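You operate a simulated robot arm through the tools that you are given. There is no shell and no other tool. Be economical: measure what you need, move in short steps, check, and stop when the job is done.

You are at the controls of a simulated robot arm. One attempt, no reset.

TASK
Share out the tea sachets on the dining table top. At the end: the lemon tea sachet from the dining table top is on the blue coaster; the brown luggage tag (marked "WEEKEND") from the dining table top is on the yellow coaster; the fennel tea sachet from the dining table top is on top of the tin (marked "CORN") on the dining table top; the white label card (marked "SHEETS") from the dining table top stands where the brown luggage tag stood; whatever was shut is shut again. Leave all else as you found it, and nothing knocked over.

Only the result counts: the job must be done as asked and must still hold three seconds after the hand-in. Knocking over, shifting, dropping, spilling or breaking anything else fails it. Flat cloth is picked up by pressing the open fingertips on it (5 to 10 N) and closing them slowly along it; thin cloth reads only 2 to 8 mm in the jaws.

THE ROBOT
A 7-joint arm with a two-finger parallel gripper, fixed in place. Base frame: the origin is at the foot of the arm, x ahead of it, y to its left, z up; the work surface is at about z = 0. Lengths are in cm, angles in degrees, forces in N, time in s.
With the tool pointing down near the work surface it reaches from about 24 to 62 cm from the base axis. Its first joint turns from -66.0 to 66.0 degrees. Payload 2.6 kg.
Tool frame: the origin (TCP) lies between the finger pads and is the grasp point; the fingertips stand 3 cm ahead of it; z points along the fingers, y is the line along which they close. The gripper opens to 9.4 cm. The fingers are 2.8 cm wide and 1 cm thick; the gripper's body (5 by 9.6 cm) begins 5.5 cm behind the TCP.
Orientation is that of the tool frame in the base frame, as a unit quaternion [w, x, y, z]. With the fingers straight down and closing along the base's y, the tool's x points along the base's -x, its y along +y and its z along -z.

THE INTERFACE
- The arm moves only by the tool play_rows. Its argument "moves" is a list of rows, each an object (a shift or turn left out is 0, a gripper value left out holds the last) with "xyz": the shift along the base's x, y, z in cm, a list of three; "turn": the turn, a rotation vector about the base's x, y, z in degrees, a list of three; "hand": the opening in per cent of the stroke, from 0 (shut) to 100 (fully open). In form: [{"xyz": [dx, dy, dz], "turn": [rx, ry, rz], "hand": hand}, ...]. A call has 1 to 12 rows; each row shifts and turns the commanded pose from where the row before left it. A row lasts 0.2 s, in which the tool goes at most 5 cm and 8.6 degrees; a call with a longer step from one row to the next is refused whole, and so is a gripper value outside its range. A pose out of reach is approached as far as the arm can. The call stops where the force on the tool passes 40 N (or 10 N more than at its start, if that is more) or the arm is blocked; 0.2 s more then pass. Each finger travels about 7.2 cm/s and halts on what it meets, pressing with about 27 N; the grip force reading is that of the motor and also rises with nothing between the fingers. The clock runs only during rows and for 0.2 s after the last one: add rows that do not move to give the fingers time. It gives the time, the measured TCP pose, the force on the tool (base axes), the opening and the grip force at its end, in the units of the frame above (readings bear some noise).
- Cameras (640 x 400 px; columns grow to the right, rows downward): "scene" is fixed at [4.59, 45.35, 54.9]; the picture's right is [-0.57, -0.82, 0.00], its down [-0.58, 0.40, -0.70] and it looks along [0.58, -0.40, -0.71] (base axes); focal length 297 px, centre (320, 200). "wrist" rides on the gripper at [7.6, 1.4, -10.3] in the tool frame; the picture's right is [-0.18, 0.98, 0.00], its down [-0.75, -0.14, -0.64] and it looks along [-0.63, -0.12, 0.77] (tool axes); focal length 243 px, centre (320, 200). There is no depth. A picture from a camera that has moved, and an enlarged one, comes with that camera's place and axes in the base frame and with its lens.
- get_image(camera): a new picture of that camera. The clock stands still meanwhile.
- zoom(camera, box): a new picture of the part [left, top, right, bottom] of that camera's present view, enlarged. The clock stands still meanwhile.
- finish_job(): hands the job in; it is judged then, once.

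Go step by step. Nothing tells you positions but the pictures and the camera data: compare them with the known pose of the tool, close in by small moves and look again before you grip or let go. The budget is 120 turns and 76 pictures, counting those below and the enlarged ones. Unless the task says otherwise, let go and move clear before handing in, and close with one line.

The tools are called by a JSON object that holds its "op" and its "data". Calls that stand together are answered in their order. play_rows: Moves the arm, as the interface text tells. Its arguments: {"type":"object","properties":{"moves":{"type":"array","items":{"type":"object","properties":{"xyz":{"type":"array","items":{"type":"number"}},"turn":{"type":"array","items":{"type":"number"}},"hand":{"type":"number"}}}}},"required":["moves"]} The other tools are called the same way: get_image (camera) takes a picture; zoom (camera, box) takes an enlarged picture of a part of a camera's view; finish_job () hands the job in.

At the start:

```text
time: 0.0
eef_pos: [32.88, 27.1, 31.21]
ee_rot: [0.0, 0.0, 1.0, 0.0]
wrist_force: [0.7, -0.4, 0.2]
finger_gap: 9.39
gripper_force: 0.0
```

scene: 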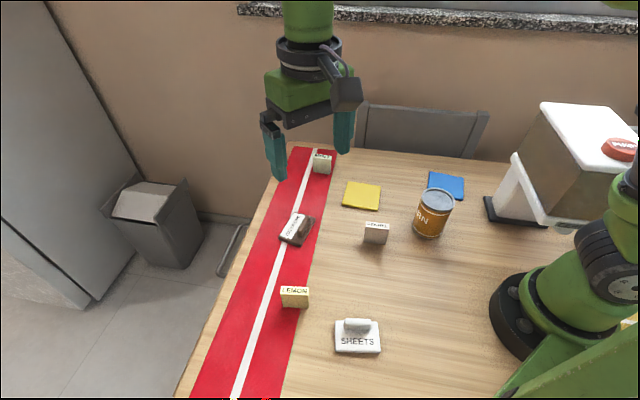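
wrist: 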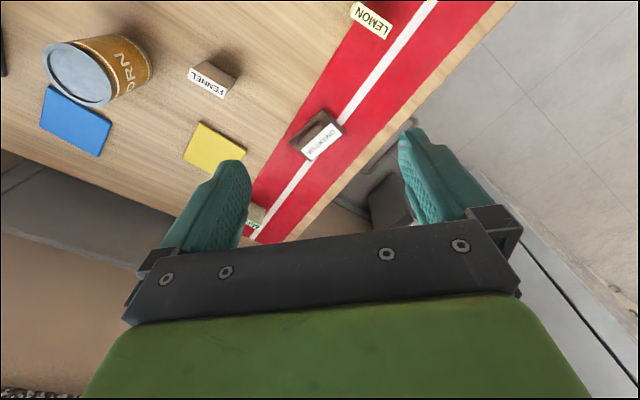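

I see the table with a red runner, sachets, tag, label card, tin and two coasters. I'll enlarge the scene to measure positions.

{"op": "zoom", "data": {"camera": "scene", "box": [260, 140, 420, 240]}}

{"op": "zoom", "data": {"camera": "scene", "box": [250, 260, 410, 360]}}

{"op": "zoom", "data": {"camera": "scene", "box": [340, 150, 500, 250]}}

```text
4.00 times, centred on (340, 190) of scene
camera zoom: at [4.59, 45.35, 54.9], right [-0.57, -0.82, 0.0], down [-0.58, 0.4, -0.7], along [0.58, -0.4, -0.71], focal length 1189 px, centre (240, 240)
```

zoom: 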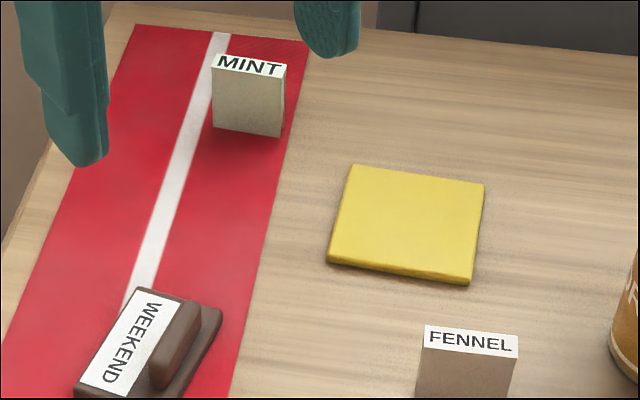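

```text
4.00 times, centred on (330, 310) of scene
camera zoom: at [4.59, 45.35, 54.9], right [-0.57, -0.82, 0.0], down [-0.58, 0.4, -0.7], along [0.58, -0.4, -0.71], focal length 1189 px, centre (280, -240)
```

zoom: 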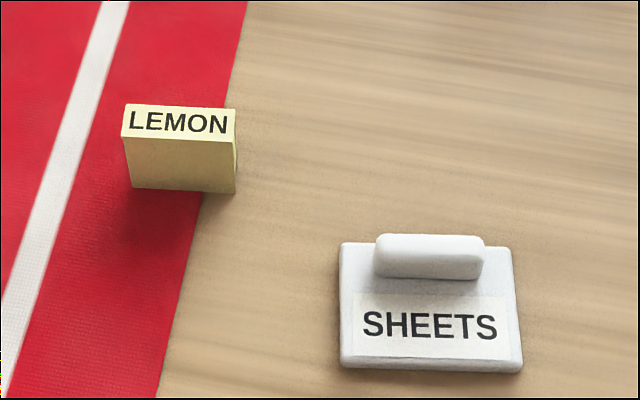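

```text
4.00 times, centred on (420, 200) of scene
camera zoom: at [4.59, 45.35, 54.9], right [-0.57, -0.82, 0.0], down [-0.58, 0.4, -0.7], along [0.58, -0.4, -0.71], focal length 1189 px, centre (-80, 200)
```

zoom: 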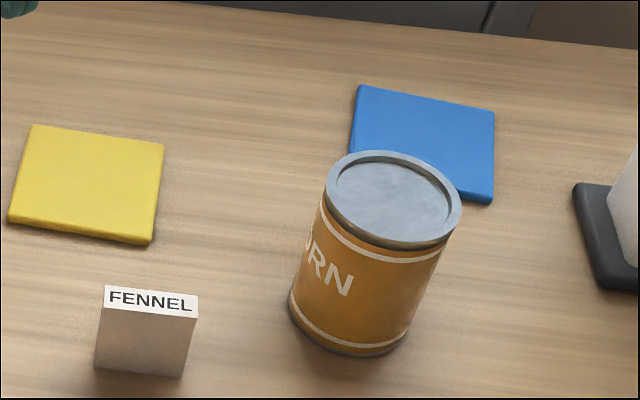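

The tag, card and lemon are measured roughly; I take lemon ≈(28.8,34.1), fennel ≈(31.7,11.1), card ≈(17.2,28.6), tin ≈(26.8,-1) and about 10 tall. I'll move over the fennel with the tool turned about 44° and look from the wrist.

{"op": "zoom", "data": {"camera": "scene", "box": [268, 205, 332, 245]}}

{"op": "play_rows", "data": {"moves": [{"xyz": [0, -3, 0], "turn": [0, 0, 8]}, {"xyz": [0, -3, -1], "turn": [0, 0, 8]}, {"xyz": [0, -3, -2], "turn": [0, 0, 8]}, {"xyz": [0, -3, -2], "turn": [0, 0, 8]}, {"xyz": [-0.5, -2, -3], "turn": [0, 0, 8]}, {"xyz": [-0.7, -2, -3], "turn": [0, 0, 4]}, {"xyz": [0, 0, -3]}, {"xyz": [0, 0, 0]}, {"xyz": [0, 0, 0]}]}}

{"op": "get_image", "data": {"camera": "wrist"}}

{"op": "get_image", "data": {"camera": "scene"}}

```text
10.00 times, centred on (300, 225) of scene
camera zoom: at [4.59, 45.35, 54.9], right [-0.57, -0.82, 0.0], down [-0.58, 0.4, -0.7], along [0.58, -0.4, -0.71], focal length 2972 px, centre (520, -50)
```

zoom: 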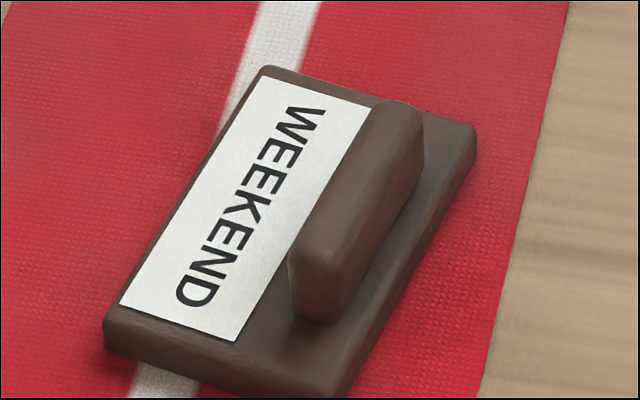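

```text
time: 2.0
eef_pos: [31.54, 10.98, 16.94]
ee_rot: [0.0, -0.375, 0.927, 0.0]
wrist_force: [-0.5, -0.2, -0.7]
finger_gap: 9.4
gripper_force: 0.0
```

```text
69 pictures are left
camera wrist: at [25.12, 6.65, 27.31], right [-0.55, 0.83, 0.0], down [0.64, 0.42, 0.64], along [0.54, 0.35, -0.77], focal length 243 px, centre (320, 200)
```

wrist: 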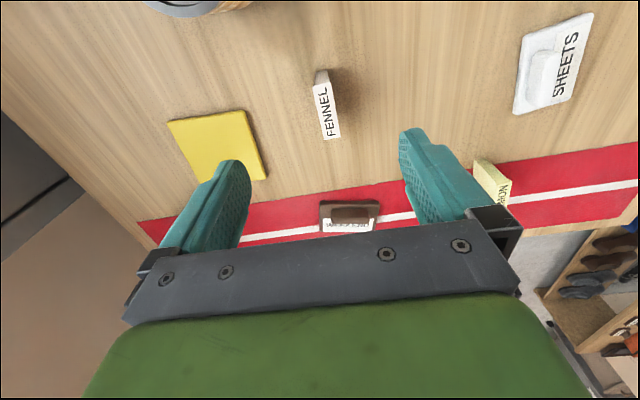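

```text
68 pictures are left
```

scene: 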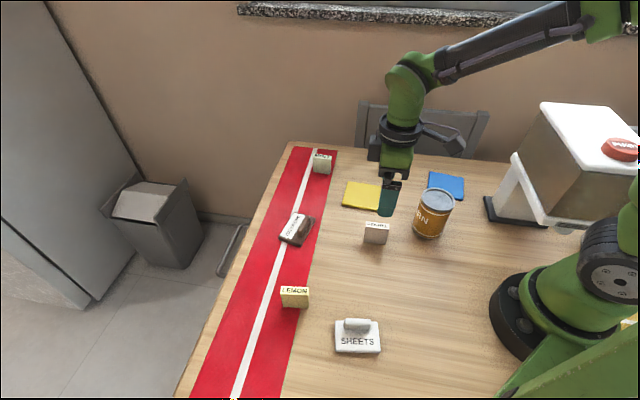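

The fennel checks out at about (31.6,11.3), turned 45°. I'll descend over it and close.

{"op": "play_rows", "data": {"moves": [{"xyz": [0.06, 0.3, -4]}, {"xyz": [0, 0, -4]}, {"xyz": [0, 0, -3]}, {"xyz": [0, 0, -2]}, {"xyz": [0, 0, 0]}, {"xyz": [0, 0, 0]}]}}

{"op": "get_image", "data": {"camera": "wrist"}}

{"op": "zoom", "data": {"camera": "scene", "box": [320, 175, 480, 275]}}

```text
time: 3.4
eef_pos: [31.86, 11.58, 4.22]
ee_rot: [0.0, -0.375, 0.927, 0.0]
wrist_force: [-0.6, -0.4, 0.0]
finger_gap: 9.42
gripper_force: 0.2
```

```text
67 pictures are left
camera wrist: at [25.35, 7.2, 14.5], right [-0.55, 0.84, 0.0], down [0.64, 0.42, 0.64], along [0.54, 0.35, -0.77], focal length 243 px, centre (320, 200)
```

wrist: 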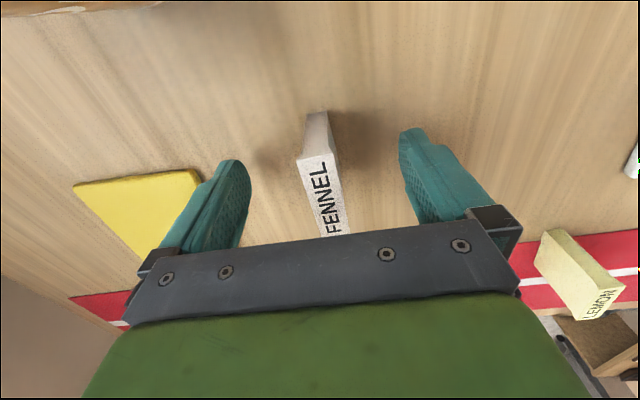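

```text
4.00 times, centred on (400, 225) of scene
camera zoom: at [4.59, 45.35, 54.9], right [-0.57, -0.82, 0.0], down [-0.58, 0.4, -0.7], along [0.58, -0.4, -0.71], focal length 1189 px, centre (0, 100)
```

zoom: 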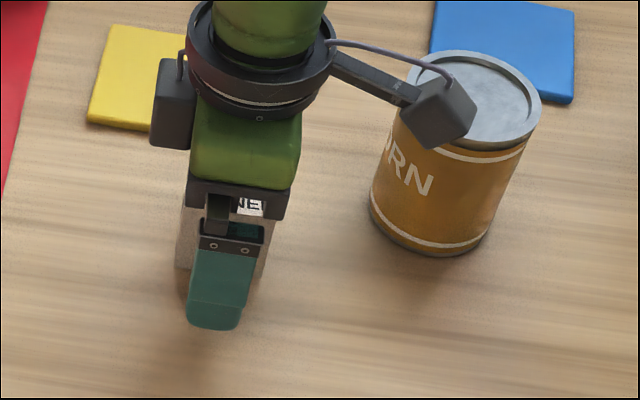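

The fennel is well centred between the fingers. Closing now.

{"op": "play_rows", "data": {"moves": [{"hand": 60}, {"hand": 30}, {"hand": 15}, {"hand": 5}, {"hand": 5}, {"hand": 5}]}}

{"op": "get_image", "data": {"camera": "wrist"}}

```text
time: 4.8
eef_pos: [31.79, 11.65, 4.17]
ee_rot: [0.0, -0.375, 0.927, 0.0]
wrist_force: [-0.4, 0.0, 0.3]
finger_gap: 1.9
gripper_force: 27.3
```

```text
65 pictures are left
camera wrist: at [25.35, 7.19, 14.52], right [-0.55, 0.84, 0.0], down [0.64, 0.42, 0.64], along [0.54, 0.35, -0.77], focal length 243 px, centre (320, 200)
```

wrist: 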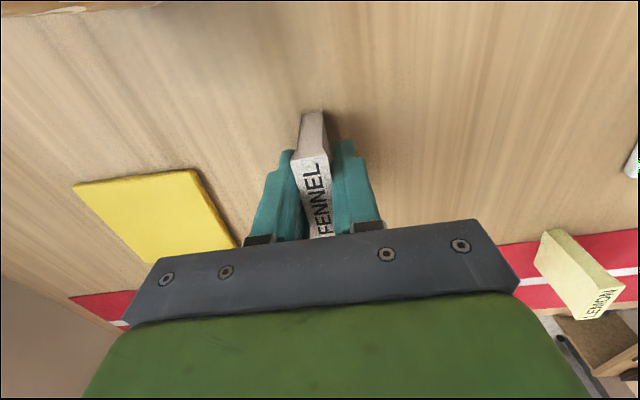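

The fennel is held (1.9 cm, 27 N). Lifting it and carrying it toward the tin at a safe height.

{"op": "play_rows", "data": {"moves": [{"xyz": [0, 0, 2]}, {"xyz": [0, 0, 4]}, {"xyz": [0, 0, 4]}, {"xyz": [0, 0, 4]}, {"xyz": [0, 0, 2]}, {"xyz": [-1, -2, 0]}, {"xyz": [-1, -3, 0]}, {"xyz": [-1, -3, 0]}, {"xyz": [-1, -2.5, 0]}, {"xyz": [-1, -2, 0]}, {}, {}]}}

{"op": "get_image", "data": {"camera": "wrist"}}

{"op": "zoom", "data": {"camera": "scene", "box": [360, 140, 520, 240]}}

```text
time: 7.4
eef_pos: [26.67, -1.11, 20.08]
ee_rot: [0.0, -0.374, 0.927, 0.0]
wrist_force: [-0.7, -0.3, -0.7]
finger_gap: 1.9
gripper_force: 26.7
```

```text
64 pictures are left
camera wrist: at [20.17, -5.45, 30.43], right [-0.55, 0.84, 0.0], down [0.64, 0.42, 0.64], along [0.54, 0.35, -0.77], focal length 243 px, centre (320, 200)
```

wrist: 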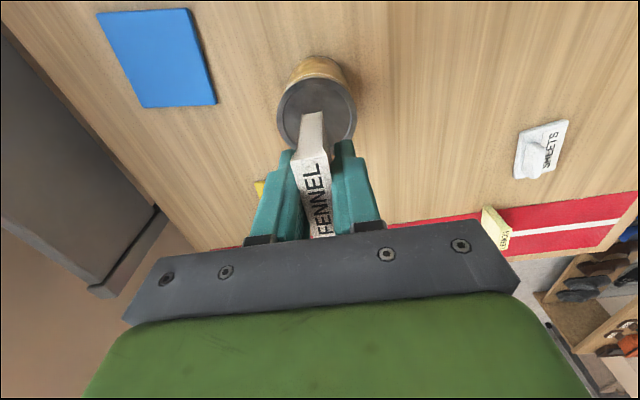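

```text
4.00 times, centred on (440, 190) of scene
camera zoom: at [4.59, 45.34, 54.9], right [-0.57, -0.82, 0.0], down [-0.58, 0.4, -0.7], along [0.58, -0.4, -0.71], focal length 1189 px, centre (-160, 240)
```

zoom: 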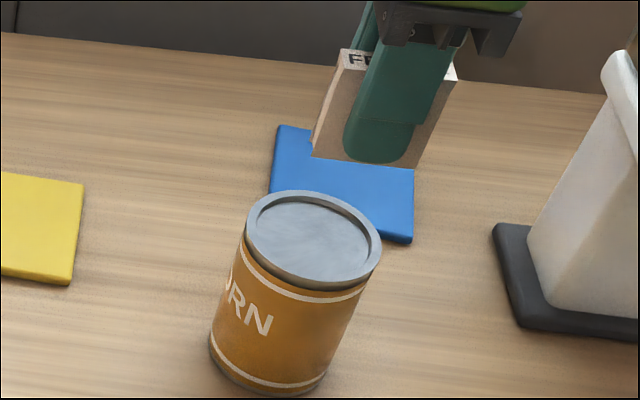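

The tin is just below the held sachet. I'll enlarge the wrist view to get its exact top centre.

{"op": "zoom", "data": {"camera": "wrist", "box": [240, 40, 400, 140]}}

```text
4.00 times, centred on (320, 90) of wrist
camera zoom: at [20.17, -5.45, 30.43], right [-0.55, 0.84, 0.0], down [0.64, 0.42, 0.64], along [0.54, 0.35, -0.77], focal length 970 px, centre (320, 640)
```

zoom: 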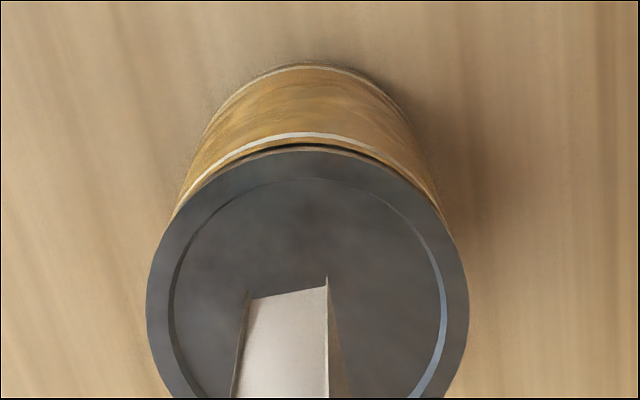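

Tin top centre is about (27.1,-1.35), roughly 9.2 high. Nudging over and lowering most of the way.

{"op": "play_rows", "data": {"moves": [{"xyz": [0.15, -0.15, 0]}, {"xyz": [0.15, -0.15, -2]}, {"xyz": [0, 0, -2]}, {"xyz": [0, 0, -1]}, {}, {}]}}

{"op": "zoom", "data": {"camera": "wrist", "box": [240, 40, 400, 140]}}

{"op": "zoom", "data": {"camera": "scene", "box": [360, 140, 520, 240]}}

```text
time: 8.8
eef_pos: [27.07, -1.29, 15.28]
ee_rot: [0.0, -0.374, 0.927, 0.0]
wrist_force: [0.1, 0.1, 0.7]
finger_gap: 1.9
gripper_force: 26.5
```

```text
4.00 times, centred on (320, 90) of wrist
camera zoom: at [20.58, -5.63, 25.54], right [-0.55, 0.84, 0.0], down [0.64, 0.42, 0.64], along [0.54, 0.35, -0.77], focal length 970 px, centre (320, 640)
```

zoom: 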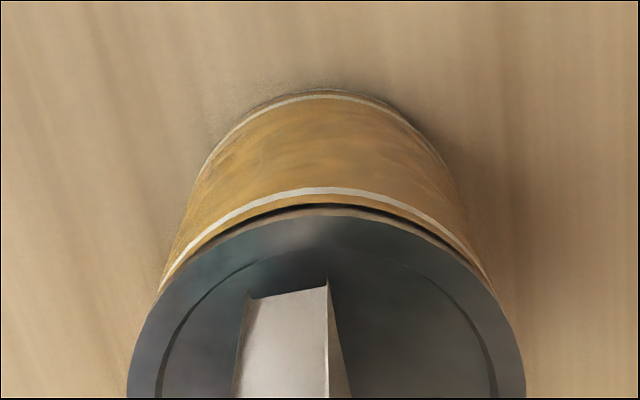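

```text
4.00 times, centred on (440, 190) of scene
camera zoom: at [4.59, 45.35, 54.9], right [-0.57, -0.82, 0.0], down [-0.58, 0.4, -0.7], along [0.58, -0.4, -0.71], focal length 1189 px, centre (-160, 240)
```

zoom: 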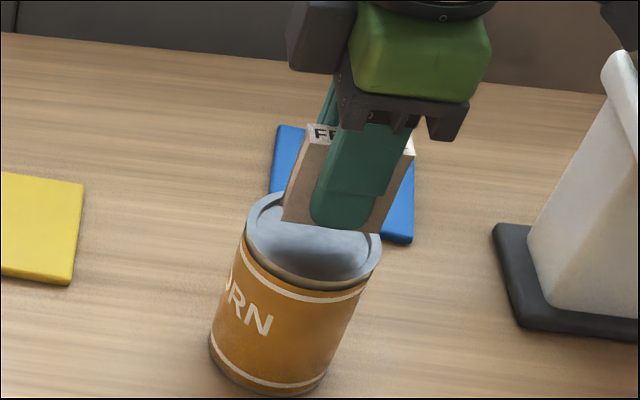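

The sachet is nearly centred over the recessed lid; I shift it 0.2 cm along its width and lower in small steps until contact.

{"op": "play_rows", "data": {"moves": [{"xyz": [0.14, 0.14, -0.4]}, {"xyz": [0, 0, -0.5]}, {"xyz": [0, 0, -0.4]}, {}, {}]}}

{"op": "zoom", "data": {"camera": "scene", "box": [400, 170, 480, 220]}}

```text
time: 10.0
eef_pos: [27.21, -1.18, 13.99]
ee_rot: [0.002, -0.374, 0.927, -0.001]
wrist_force: [-2.7, 2.3, 28.4]
finger_gap: 1.9
gripper_force: 26.5
```

```text
8.00 times, centred on (440, 195) of scene
camera zoom: at [4.58, 45.35, 54.91], right [-0.57, -0.82, 0.0], down [-0.58, 0.4, -0.7], along [0.58, -0.4, -0.71], focal length 2378 px, centre (-640, 240)
```

zoom: 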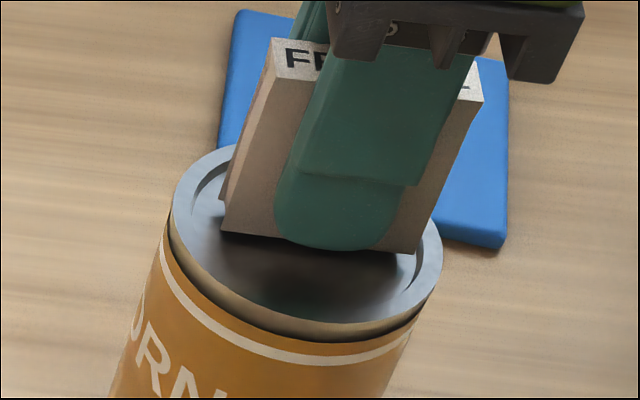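

The force shows contact, likely with the rim on the far side. I'll ease up a little and check from the wrist.

{"op": "play_rows", "data": {"moves": [{"xyz": [0, 0, 0.5]}, {}]}}

{"op": "zoom", "data": {"camera": "wrist", "box": [240, 60, 400, 160]}}

{"op": "zoom", "data": {"camera": "scene", "box": [400, 170, 480, 220]}}

```text
time: 10.6
eef_pos: [27.13, -1.16, 14.35]
ee_rot: [-0.001, -0.375, 0.927, 0.0]
wrist_force: [-0.7, 0.0, -1.6]
finger_gap: 1.88
gripper_force: 27.1
```

```text
4.00 times, centred on (320, 110) of wrist
camera zoom: at [20.66, -5.53, 24.69], right [-0.55, 0.83, 0.0], down [0.64, 0.42, 0.64], along [0.53, 0.35, -0.77], focal length 970 px, centre (320, 560)
```

zoom: 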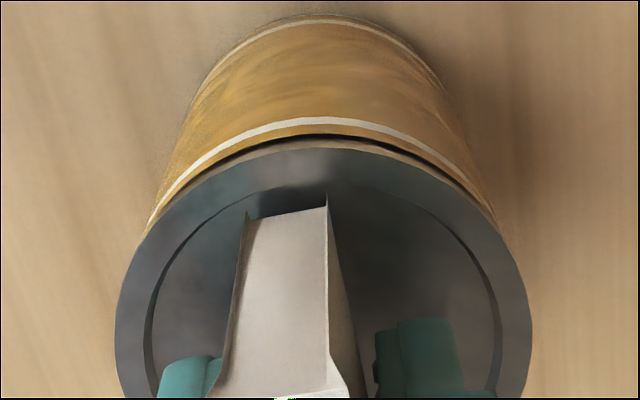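

```text
8.00 times, centred on (440, 195) of scene
camera zoom: at [4.59, 45.34, 54.9], right [-0.57, -0.82, 0.0], down [-0.58, 0.4, -0.7], along [0.58, -0.4, -0.71], focal length 2378 px, centre (-640, 240)
```

zoom: 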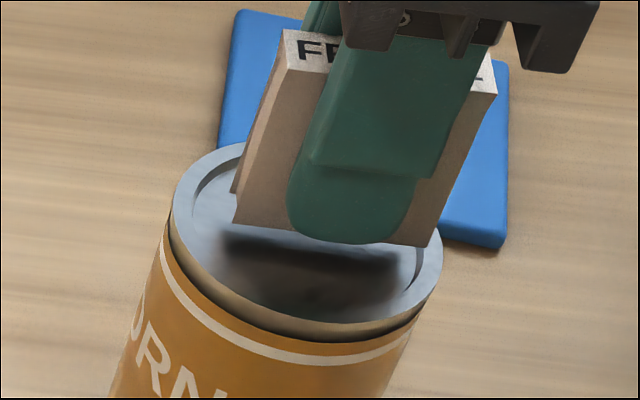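

By the scene view the sachet sits slightly right and back of the lid centre. I shift it toward centre and lower again in small steps.

{"op": "play_rows", "data": {"moves": [{"xyz": [-0.02, 0.38, 0.1]}, {"xyz": [0, 0, -0.2]}, {"xyz": [0, 0, -0.2]}, {}]}}

{"op": "zoom", "data": {"camera": "scene", "box": [400, 170, 480, 220]}}

```text
time: 11.6
eef_pos: [27.16, -0.82, 14.12]
ee_rot: [-0.001, -0.374, 0.927, -0.001]
wrist_force: [0.0, 0.0, -0.2]
finger_gap: 1.88
gripper_force: 26.9
```

```text
8.00 times, centred on (440, 195) of scene
camera zoom: at [4.59, 45.35, 54.9], right [-0.57, -0.82, 0.0], down [-0.58, 0.4, -0.7], along [0.58, -0.4, -0.71], focal length 2378 px, centre (-640, 240)
```

zoom: 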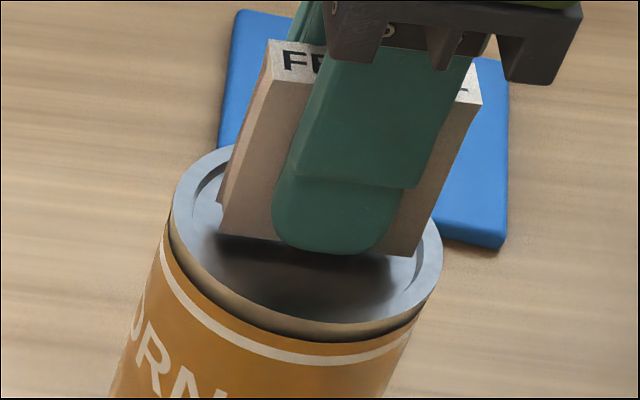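

No contact yet at 14.1. Lowering further in 0.15 cm steps.

{"op": "play_rows", "data": {"moves": [{"xyz": [0, 0, -0.12]}, {"xyz": [0, 0, -0.1]}, {}]}}

```text
time: 12.4
eef_pos: [27.22, -0.89, 14.13]
ee_rot: [0.0, -0.375, 0.927, 0.0]
wrist_force: [-0.8, -0.3, 5.5]
finger_gap: 1.87
gripper_force: 26.7
```

{"op": "play_rows", "data": {"moves": [{"xyz": [0, 0, -0.1]}, {}]}}

{"op": "zoom", "data": {"camera": "scene", "box": [400, 170, 480, 220]}}

{"op": "zoom", "data": {"camera": "wrist", "box": [240, 60, 400, 160]}}

```text
time: 13.0
eef_pos: [27.4, -0.83, 13.93]
ee_rot: [0.002, -0.375, 0.927, 0.0]
wrist_force: [-4.8, -0.7, 27.1]
finger_gap: 1.89
gripper_force: 27.0
```

```text
8.00 times, centred on (440, 195) of scene
camera zoom: at [4.58, 45.35, 54.91], right [-0.57, -0.82, 0.0], down [-0.58, 0.4, -0.7], along [0.58, -0.4, -0.71], focal length 2378 px, centre (-640, 240)
```

zoom: 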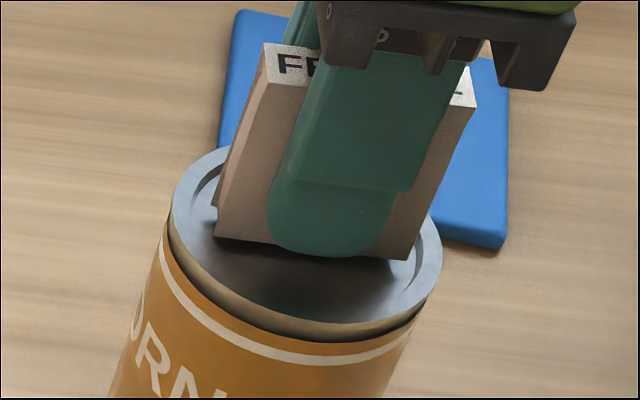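

```text
4.00 times, centred on (320, 110) of wrist
camera zoom: at [20.78, -5.15, 24.25], right [-0.55, 0.84, 0.0], down [0.64, 0.42, 0.64], along [0.54, 0.35, -0.76], focal length 970 px, centre (320, 560)
```

zoom: 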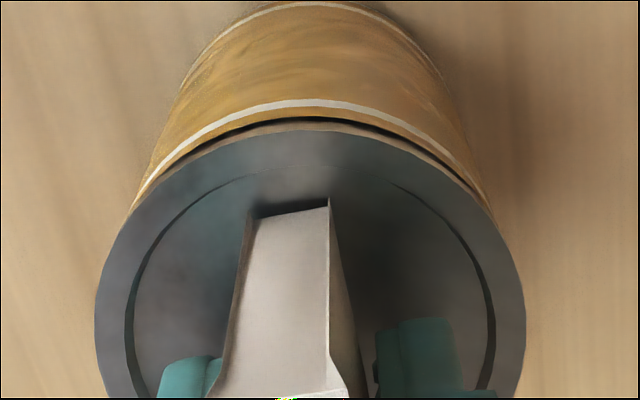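

Contact again at the same height with the sachet looking inside the rim, slightly toward the back. I'll lift a hair, shift 0.35 cm toward the scene camera, and set down.

{"op": "play_rows", "data": {"moves": [{"xyz": [0, 0, 0.5]}, {"xyz": [-0.24, 0.25, 0]}, {"xyz": [0, 0, -0.2]}, {"xyz": [0, 0, -0.2]}, {}]}}

{"op": "zoom", "data": {"camera": "scene", "box": [400, 170, 480, 220]}}

```text
time: 14.2
eef_pos: [27.03, -0.48, 13.99]
ee_rot: [0.002, -0.375, 0.927, -0.001]
wrist_force: [-2.3, -1.5, 15.1]
finger_gap: 1.9
gripper_force: 26.6
```

```text
8.00 times, centred on (440, 195) of scene
camera zoom: at [4.58, 45.34, 54.91], right [-0.57, -0.82, 0.0], down [-0.58, 0.4, -0.7], along [0.58, -0.4, -0.71], focal length 2378 px, centre (-640, 240)
```

zoom: 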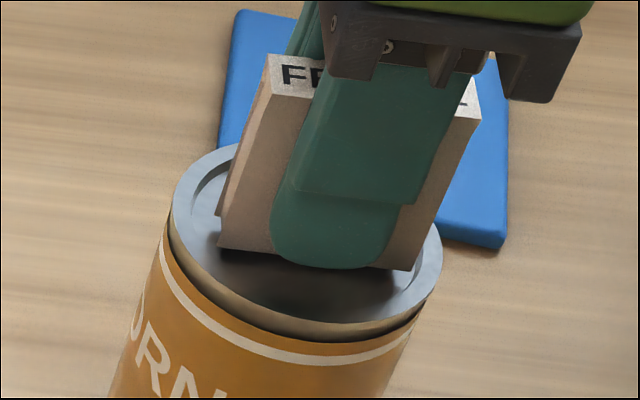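

It looks centred in the lid with light contact. Opening the fingers gently, then a look before rising.

{"op": "play_rows", "data": {"moves": [{"xyz": [0, 0, 0.05], "hand": 21}, {"hand": 25}, {"hand": 32}, {"hand": 45}, {"hand": 45}]}}

{"op": "zoom", "data": {"camera": "scene", "box": [400, 170, 480, 220]}}

```text
time: 15.4
eef_pos: [26.92, -0.58, 13.89]
ee_rot: [0.0, -0.374, 0.927, 0.0]
wrist_force: [-0.5, 0.4, -0.3]
finger_gap: 4.2
gripper_force: 0.0
```

```text
8.00 times, centred on (440, 195) of scene
camera zoom: at [4.59, 45.35, 54.9], right [-0.57, -0.82, 0.0], down [-0.58, 0.4, -0.7], along [0.58, -0.4, -0.71], focal length 2378 px, centre (-640, 240)
```

zoom: 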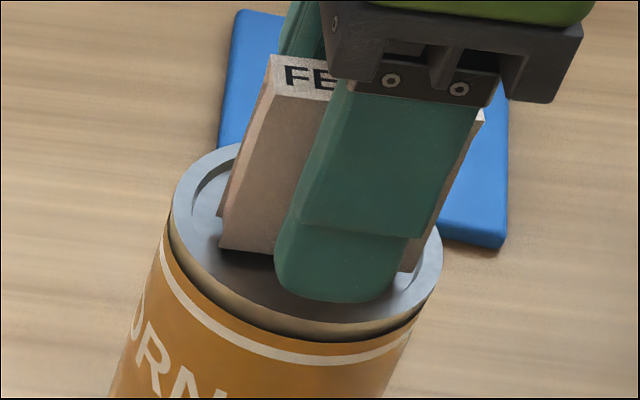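

The sachet stands upright on the lid. I rise straight up, then travel toward the lemon with the tool turned to 52°.

{"op": "play_rows", "data": {"moves": [{"xyz": [0, 0, 1]}, {"xyz": [0, 0, 3]}, {"xyz": [0, 0, 4], "hand": 100}, {"xyz": [0, 4, 0], "turn": [0, 0, 4]}, {"xyz": [0, 4.9, 0], "turn": [0, 0, 4]}, {"xyz": [0.4, 4.9, 0]}, {"xyz": [0.4, 4.9, 0]}, {"xyz": [0.4, 4.9, 0]}, {"xyz": [0.4, 4.9, -2]}, {"xyz": [0.3, 4.5, -2]}, {"xyz": [0, 1, -1]}, {}]}}

{"op": "get_image", "data": {"camera": "wrist"}}

{"op": "get_image", "data": {"camera": "scene"}}

```text
refused: row 9 steps farther than a row can; nothing moved
```

```text
51 pictures are left
camera wrist: at [20.43, -4.9, 24.26], right [-0.55, 0.84, 0.0], down [0.64, 0.42, 0.64], along [0.54, 0.35, -0.77], focal length 243 px, centre (320, 200)
```

wrist: 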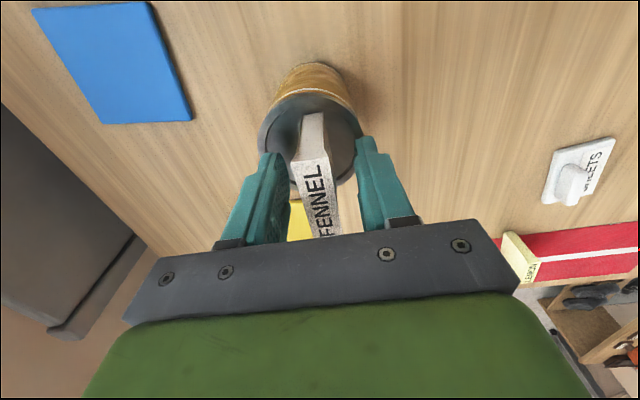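

```text
50 pictures are left
```

scene: 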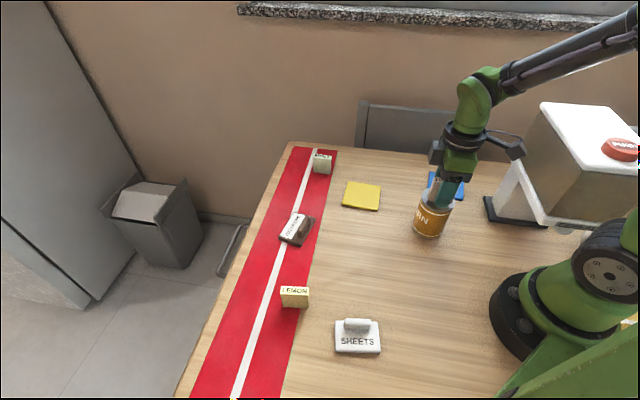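

That call was refused for a long step; I resend it in two calls with shorter steps.

{"op": "play_rows", "data": {"moves": [{"xyz": [0, 0, 1]}, {"xyz": [0, 0, 3]}, {"xyz": [0, 0, 4], "hand": 100}, {"xyz": [0, 3, 1], "turn": [0, 0, 4]}, {"xyz": [0, 4, 0], "turn": [0, 0, 4]}, {"xyz": [0.4, 4.5, 0]}, {"xyz": [0.4, 4.5, 0]}, {"xyz": [0.4, 4.5, 0]}, {"xyz": [0.4, 4.5, 0]}, {"xyz": [0.3, 4.5, 0]}, {"xyz": [0, 4.2, -1]}, {"xyz": [0, 1, -1]}]}}

{"op": "play_rows", "data": {"moves": [{"xyz": [0, 0, -2]}, {"xyz": [0, 0, -3]}, {}, {}]}}

{"op": "get_image", "data": {"camera": "wrist"}}

{"op": "get_image", "data": {"camera": "scene"}}

```text
time: 18.0
eef_pos: [29.02, 34.3, 21.14]
ee_rot: [0.0, -0.437, 0.9, 0.0]
wrist_force: [0.7, 0.3, 0.6]
finger_gap: 9.37
gripper_force: 0.1
```

```text
time: 19.0
eef_pos: [28.8, 34.13, 15.95]
ee_rot: [0.0, -0.438, 0.899, 0.0]
wrist_force: [0.0, -1.0, 0.3]
finger_gap: 9.42
gripper_force: 0.1
```

```text
49 pictures are left
camera wrist: at [22.97, 28.87, 26.29], right [-0.66, 0.75, 0.0], down [0.58, 0.51, 0.64], along [0.48, 0.42, -0.77], focal length 243 px, centre (320, 200)
```

wrist: 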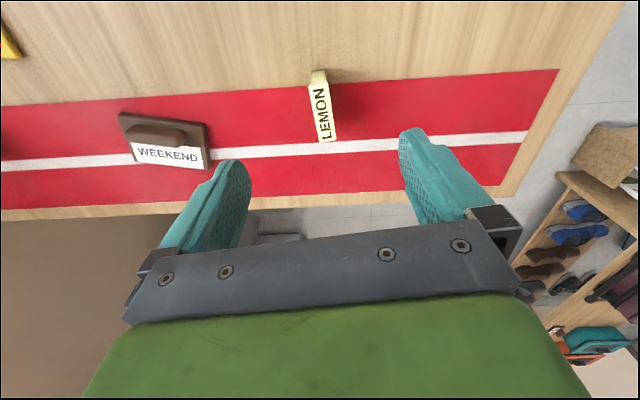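

```text
48 pictures are left
```

scene: 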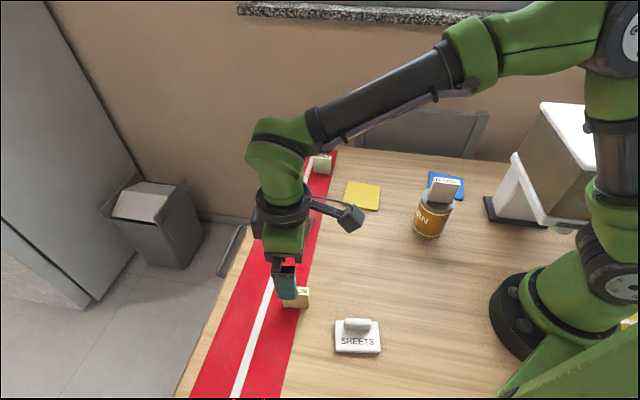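

Fennel stands well on the tin. The lemon is at (28.7,34.1) between the fingers; descending and closing.

{"op": "play_rows", "data": {"moves": [{"xyz": [0, 0, -4]}, {"xyz": [0, 0, -4]}, {"xyz": [0, 0, -2.5]}, {"xyz": [0, 0, -1.5]}, {}, {"hand": 70}, {"hand": 40}, {"hand": 20}, {"hand": 5}, {"hand": 5}, {"hand": 5}]}}

{"op": "get_image", "data": {"camera": "wrist"}}

```text
time: 21.4
eef_pos: [28.73, 34.12, 3.81]
ee_rot: [0.001, -0.439, 0.899, 0.0]
wrist_force: [0.4, -0.6, 0.9]
finger_gap: 1.88
gripper_force: 27.0
```

```text
47 pictures are left
camera wrist: at [22.9, 28.87, 14.19], right [-0.66, 0.75, 0.0], down [0.58, 0.51, 0.64], along [0.48, 0.42, -0.77], focal length 243 px, centre (320, 200)
```

wrist: 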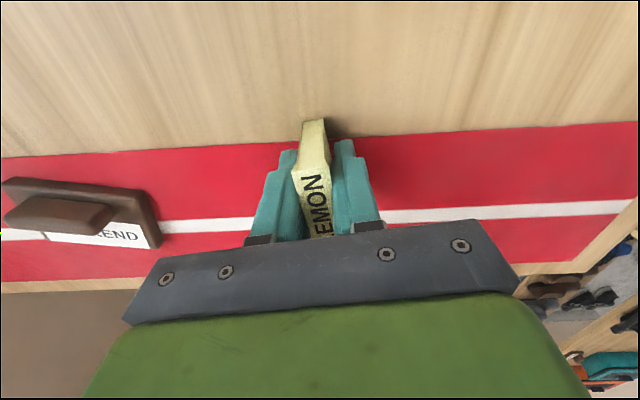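

Lemon held. Lifting and carrying it across at a height well over the tin.

{"op": "play_rows", "data": {"moves": [{"xyz": [0, 0, 2]}, {"xyz": [0, 0, 4]}, {"xyz": [0, 0, 4.5]}, {"xyz": [0, 0, 4.5]}, {"xyz": [0.5, -3, 3.5]}, {"xyz": [0.8, -4.5, 0]}, {"xyz": [0.8, -4.5, 0]}, {"xyz": [0.8, -4.5, 0]}, {"xyz": [0.8, -4.5, 0]}, {"xyz": [0.8, -4.5, 0]}, {"xyz": [0.8, -4.5, 0]}, {}]}}

{"op": "play_rows", "data": {"moves": [{"xyz": [0, -4.5, 0]}, {"xyz": [0, -4.5, 0]}, {"xyz": [0, -4.5, 0]}, {"xyz": [0, -4.5, 0]}, {"xyz": [0, -2, 0]}, {}, {}]}}

{"op": "get_image", "data": {"camera": "wrist"}}

{"op": "get_image", "data": {"camera": "scene"}}

```text
time: 24.0
eef_pos: [34.25, 3.8, 22.44]
ee_rot: [0.0, -0.439, 0.899, 0.0]
wrist_force: [0.4, -0.2, -0.5]
finger_gap: 1.88
gripper_force: 27.2
```

```text
time: 25.6
eef_pos: [33.93, -15.95, 22.33]
ee_rot: [0.0, -0.438, 0.899, 0.0]
wrist_force: [-1.3, 0.4, 0.1]
finger_gap: 1.87
gripper_force: 26.7
```

```text
46 pictures are left
camera wrist: at [28.15, -21.24, 32.66], right [-0.66, 0.75, 0.0], down [0.58, 0.51, 0.64], along [0.48, 0.42, -0.77], focal length 243 px, centre (320, 200)
```

wrist: 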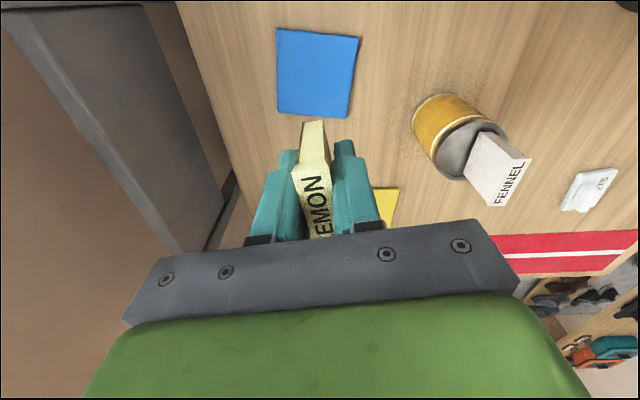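

```text
45 pictures are left
```

scene: 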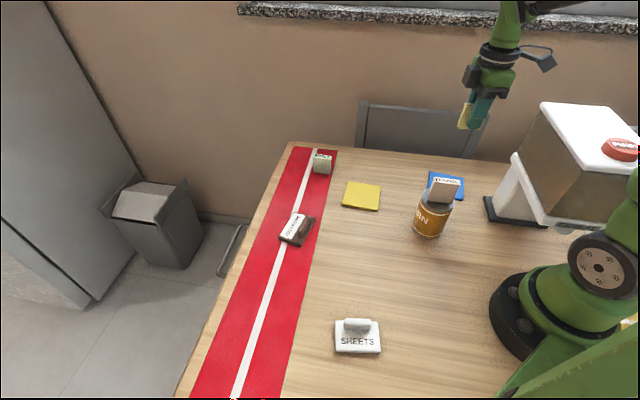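

The coffee machine stands close to where the wrist camera would come down, so I turn the tool back about 44° at height, and centre over the blue coaster (≈33.7,-17.0).

{"op": "play_rows", "data": {"moves": [{"xyz": [0, -0.5, 0], "turn": [0, 0, -8]}, {"xyz": [-0.2, -0.5, 0], "turn": [0, 0, -8]}, {"turn": [0, 0, -8]}, {"turn": [0, 0, -8]}, {"turn": [0, 0, -8]}, {"xyz": [0, 0, -2], "turn": [0, 0, -8]}, {"xyz": [0, 0, -4]}, {}, {}]}}

{"op": "get_image", "data": {"camera": "wrist"}}

{"op": "get_image", "data": {"camera": "scene"}}

```text
time: 27.6
eef_pos: [33.74, -16.79, 16.43]
ee_rot: [0.0, -0.033, 0.999, 0.0]
wrist_force: [0.0, -0.1, 0.6]
finger_gap: 1.9
gripper_force: 25.9
```

```text
44 pictures are left
camera wrist: at [26.09, -15.99, 26.75], right [0.12, 0.99, 0.0], down [0.76, -0.09, 0.64], along [0.64, -0.07, -0.77], focal length 243 px, centre (320, 200)
```

wrist: 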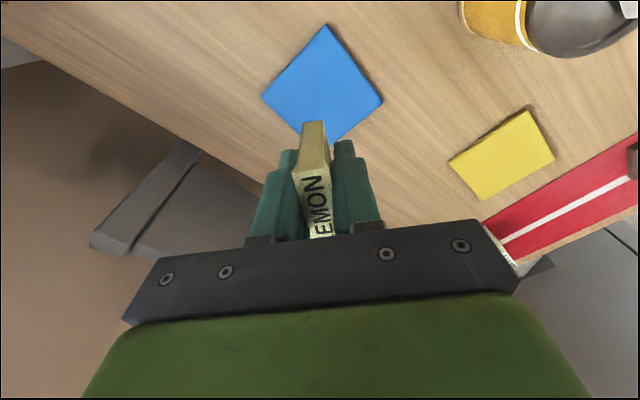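

```text
43 pictures are left
```

scene: 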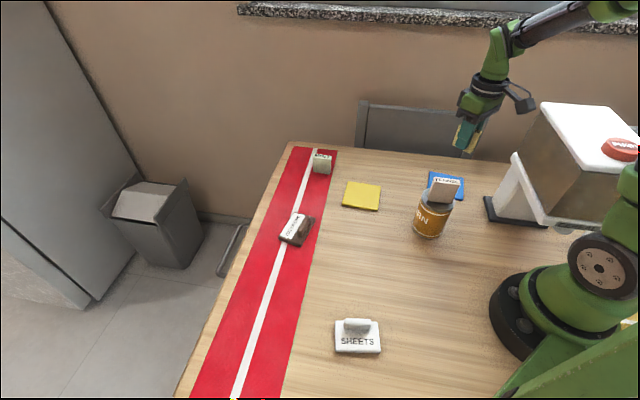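

The coaster centre is about (34.0,-16.8) and the sachet is over it with clearance from the machine. Lowering to just above it.

{"op": "play_rows", "data": {"moves": [{"xyz": [0.2, 0, -2.5]}, {"xyz": [0, 0, -2.5]}, {"xyz": [0, 0, -2.5]}, {"xyz": [0, 0, -2]}, {"xyz": [0, 0, -1]}, {}, {}]}}

{"op": "get_image", "data": {"camera": "wrist"}}

{"op": "get_image", "data": {"camera": "scene"}}

```text
time: 29.2
eef_pos: [34.3, -16.85, 5.95]
ee_rot: [0.0, -0.036, 0.999, 0.0]
wrist_force: [-0.2, -0.1, 0.4]
finger_gap: 1.9
gripper_force: 26.8
```

```text
42 pictures are left
camera wrist: at [26.41, -16.03, 16.27], right [0.12, 0.99, 0.0], down [0.76, -0.09, 0.64], along [0.64, -0.07, -0.77], focal length 243 px, centre (320, 200)
```

wrist: 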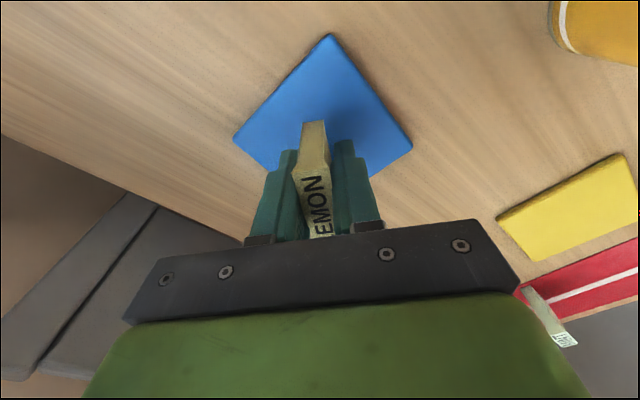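

```text
41 pictures are left
```

scene: 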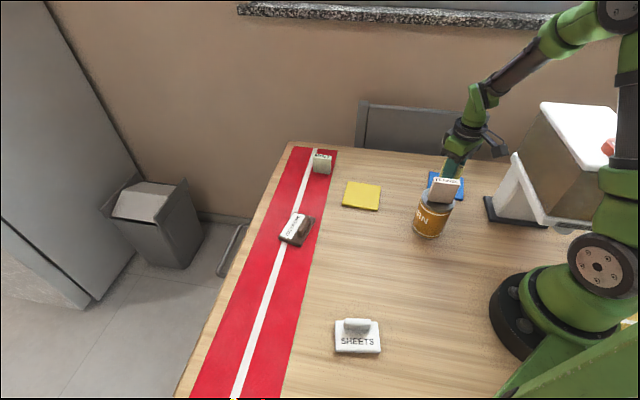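

Well centred. Lowering to contact in small steps.

{"op": "play_rows", "data": {"moves": [{"xyz": [0, 0, -0.5]}, {"xyz": [0, 0, -0.25]}, {}, {}]}}

```text
time: 30.2
eef_pos: [34.15, -16.78, 5.25]
ee_rot: [0.0, -0.035, 0.999, -0.001]
wrist_force: [-0.1, 0.0, 1.1]
finger_gap: 1.89
gripper_force: 26.8
```

{"op": "play_rows", "data": {"moves": [{"xyz": [0, 0, -0.2]}, {"xyz": [0, 0, -0.15]}, {}]}}

```text
time: 31.0
eef_pos: [34.15, -16.87, 4.72]
ee_rot: [0.0, -0.034, 0.999, 0.0]
wrist_force: [-0.7, 0.2, -0.2]
finger_gap: 1.9
gripper_force: 27.0
```

No contact yet; continuing gently.

{"op": "play_rows", "data": {"moves": [{"xyz": [0, 0, -0.12]}, {"xyz": [0, 0, -0.12]}, {}]}}

{"op": "zoom", "data": {"camera": "wrist", "box": [220, 80, 420, 205]}}

```text
time: 31.8
eef_pos: [34.14, -16.86, 4.73]
ee_rot: [0.0, -0.034, 0.999, -0.001]
wrist_force: [-0.5, 0.0, -0.3]
finger_gap: 1.87
gripper_force: 26.6
```

```text
3.20 times, centred on (320, 142) of wrist
camera zoom: at [26.46, -16.07, 15.02], right [0.12, 0.99, 0.0], down [0.76, -0.09, 0.64], along [0.64, -0.07, -0.77], focal length 776 px, centre (320, 384)
```

zoom: 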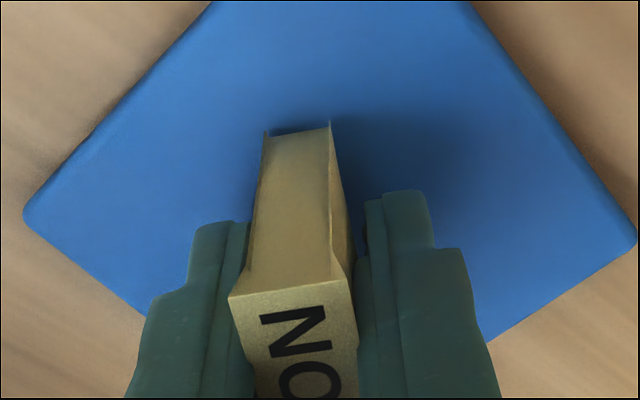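

{"op": "play_rows", "data": {"moves": [{"xyz": [0, 0, -0.12]}, {"xyz": [0, 0, -0.1]}, {}]}}

```text
time: 32.6
eef_pos: [34.18, -16.88, 4.58]
ee_rot: [0.002, -0.035, 0.999, -0.001]
wrist_force: [-3.7, -0.9, 20.7]
finger_gap: 1.89
gripper_force: 27.1
```

Contact at 20 N. Releasing, checking, and then rising.

{"op": "play_rows", "data": {"moves": [{"xyz": [0, 0, 0.08], "hand": 21}, {"hand": 25}, {"hand": 32}, {"hand": 45}, {"hand": 55}, {}]}}

{"op": "play_rows", "data": {"moves": [{"xyz": [0, 0, 1]}, {"xyz": [0, 0, 3]}, {"xyz": [0, 0, 4]}, {"xyz": [0, 0, 4]}, {"xyz": [0, 0, 4]}, {"xyz": [0, 0, 2], "hand": 100}, {}]}}

{"op": "get_image", "data": {"camera": "wrist"}}

```text
time: 34.0
eef_pos: [34.05, -16.79, 4.57]
ee_rot: [0.0, -0.036, 0.999, 0.0]
wrist_force: [0.7, -0.2, -0.2]
finger_gap: 5.19
gripper_force: 0.2
```

```text
time: 35.6
eef_pos: [34.21, -16.82, 22.45]
ee_rot: [0.0, -0.035, 0.999, 0.001]
wrist_force: [0.1, -0.4, -0.6]
finger_gap: 9.38
gripper_force: 0.0
```

```text
39 pictures are left
camera wrist: at [26.44, -16.13, 32.76], right [0.12, 0.99, 0.0], down [0.76, -0.09, 0.64], along [0.64, -0.07, -0.77], focal length 243 px, centre (320, 200)
```

wrist: 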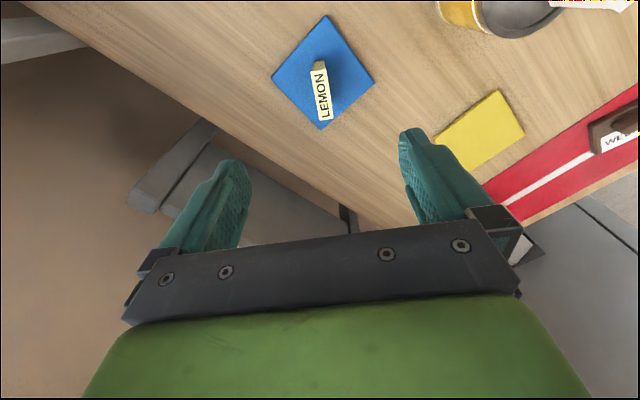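

Lemon is standing on the blue coaster. Next the tag: I take its ridge at ≈(42.7,23.5), ridge axis about 124°, so I turn the tool to about -56° while traveling over it.

{"op": "play_rows", "data": {"moves": [{"xyz": [0.8, 3.5, 0], "turn": [0, 0, -8]}, {"xyz": [0.8, 4, 0], "turn": [0, 0, -8]}, {"xyz": [0.8, 4, 0], "turn": [0, 0, -8]}, {"xyz": [0.8, 4, 0], "turn": [0, 0, -8]}, {"xyz": [0.8, 4, 0], "turn": [0, 0, -8]}, {"xyz": [0.8, 4, 0], "turn": [0, 0, -8]}, {"xyz": [0.8, 4, 0], "turn": [0, 0, -8]}, {"xyz": [0.8, 4, 0], "turn": [0, 0, -4]}, {"xyz": [0.8, 4, 0]}, {"xyz": [0.8, 3.8, 0]}, {"xyz": [0.7, 1, -1]}, {}]}}

{"op": "play_rows", "data": {"moves": [{"xyz": [0, 0, -3]}, {"xyz": [0, 0, -3]}, {}, {}]}}

{"op": "get_image", "data": {"camera": "wrist"}}

{"op": "get_image", "data": {"camera": "scene"}}

```text
time: 38.2
eef_pos: [42.91, 23.44, 21.57]
ee_rot: [0.0, 0.47, 0.883, 0.0]
wrist_force: [0.0, -0.7, -0.3]
finger_gap: 9.38
gripper_force: 0.0
```

```text
time: 39.2
eef_pos: [42.88, 23.38, 15.51]
ee_rot: [0.001, 0.469, 0.883, 0.0]
wrist_force: [0.8, 0.9, 0.8]
finger_gap: 9.41
gripper_force: 0.0
```

```text
38 pictures are left
camera wrist: at [39.81, 30.42, 25.8], right [0.92, 0.4, 0.0], down [0.3, -0.7, 0.64], along [0.25, -0.59, -0.77], focal length 243 px, centre (320, 200)
```

wrist: 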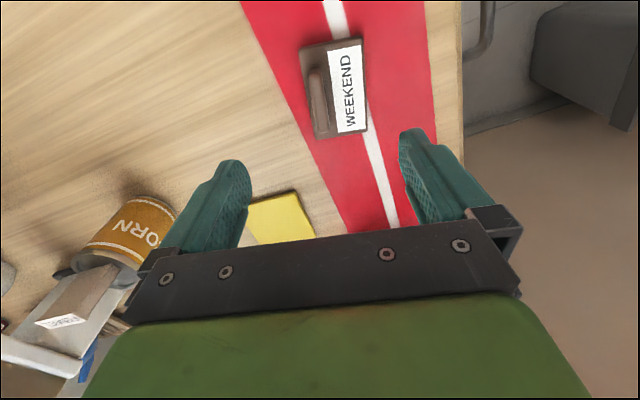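

```text
37 pictures are left
```

scene: 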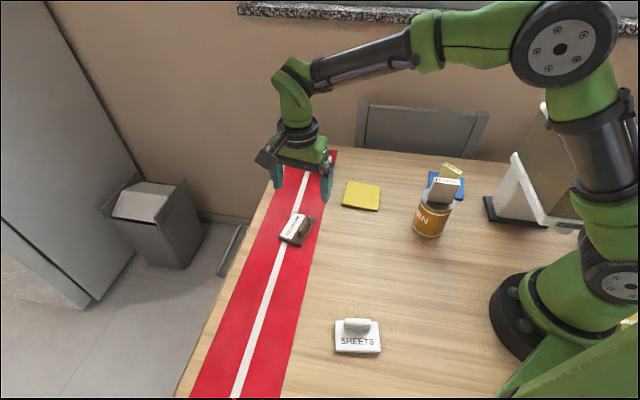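

The tag is in view. Enlarging to measure its outline and ridge.

{"op": "zoom", "data": {"camera": "wrist", "box": [260, 30, 420, 150]}}

```text
3.33 times, centred on (340, 90) of wrist
camera zoom: at [39.81, 30.42, 25.8], right [0.92, 0.4, 0.0], down [0.3, -0.7, 0.64], along [0.25, -0.59, -0.77], focal length 809 px, centre (253, 567)
```

zoom: 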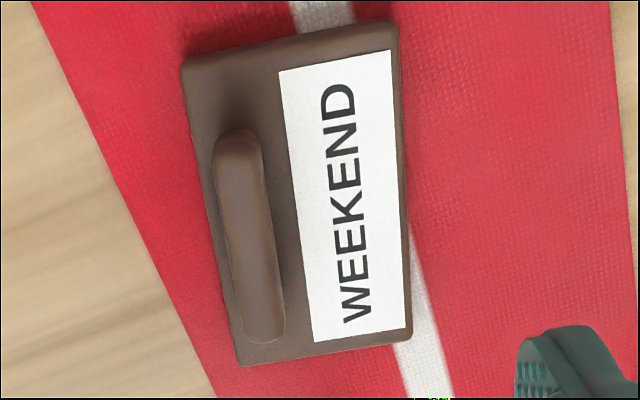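

Wrist and scene agree: plate centre (44.1,24.35), ridge centre (42.6,23.5), long axis -56.5°. Descending over the ridge with tips staying above the plate.

{"op": "play_rows", "data": {"moves": [{"xyz": [-0.25, 0.1, -4]}, {"xyz": [0, 0, -3]}, {"xyz": [0, 0, -2.5]}, {"xyz": [0, 0, -1.3]}, {}, {}]}}

{"op": "zoom", "data": {"camera": "scene", "box": [250, 185, 346, 245]}}

{"op": "get_image", "data": {"camera": "wrist"}}

```text
time: 40.6
eef_pos: [42.79, 23.48, 4.7]
ee_rot: [0.0, 0.469, 0.883, 0.001]
wrist_force: [-0.2, -0.4, -0.3]
finger_gap: 9.4
gripper_force: 0.0
```

```text
6.67 times, centred on (298, 215) of scene
camera zoom: at [4.59, 45.35, 54.9], right [-0.57, -0.82, 0.0], down [-0.58, 0.4, -0.7], along [0.58, -0.4, -0.71], focal length 1981 px, centre (467, 100)
```

zoom: 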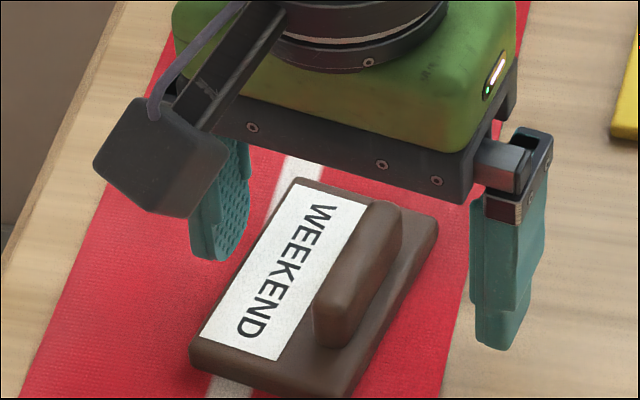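

```text
34 pictures are left
camera wrist: at [39.62, 30.51, 15.01], right [0.92, 0.4, 0.0], down [0.3, -0.7, 0.64], along [0.25, -0.59, -0.77], focal length 243 px, centre (320, 200)
```

wrist: 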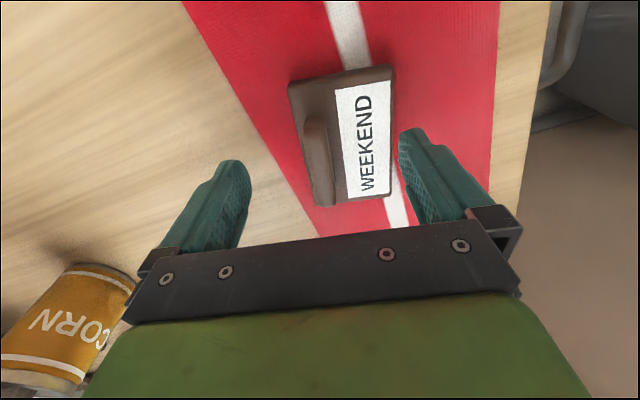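

The ridge lies centred between the fingers. Lowering a touch and closing gently.

{"op": "play_rows", "data": {"moves": [{"xyz": [0, 0, -0.25]}, {}, {"hand": 70}, {"hand": 45}, {"hand": 25}, {"hand": 10}, {"hand": 3}, {"hand": 3}]}}

{"op": "zoom", "data": {"camera": "scene", "box": [250, 185, 346, 245]}}

```text
time: 42.4
eef_pos: [42.62, 23.64, 4.42]
ee_rot: [0.001, 0.469, 0.883, -0.001]
wrist_force: [-0.2, -0.5, 0.6]
finger_gap: 1.2
gripper_force: 26.9
```

```text
6.67 times, centred on (298, 215) of scene
camera zoom: at [4.59, 45.34, 54.9], right [-0.57, -0.82, 0.0], down [-0.58, 0.4, -0.7], along [0.58, -0.4, -0.71], focal length 1981 px, centre (467, 100)
```

zoom: 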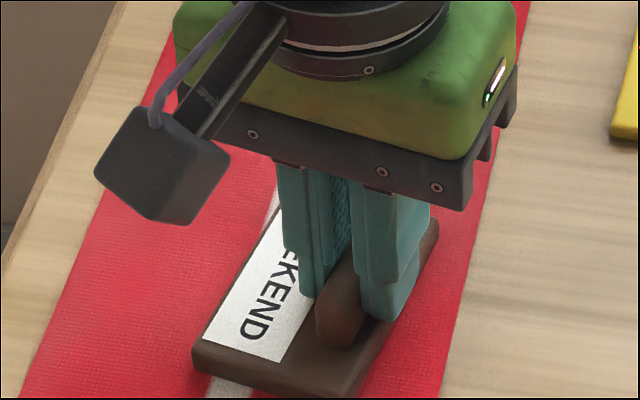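

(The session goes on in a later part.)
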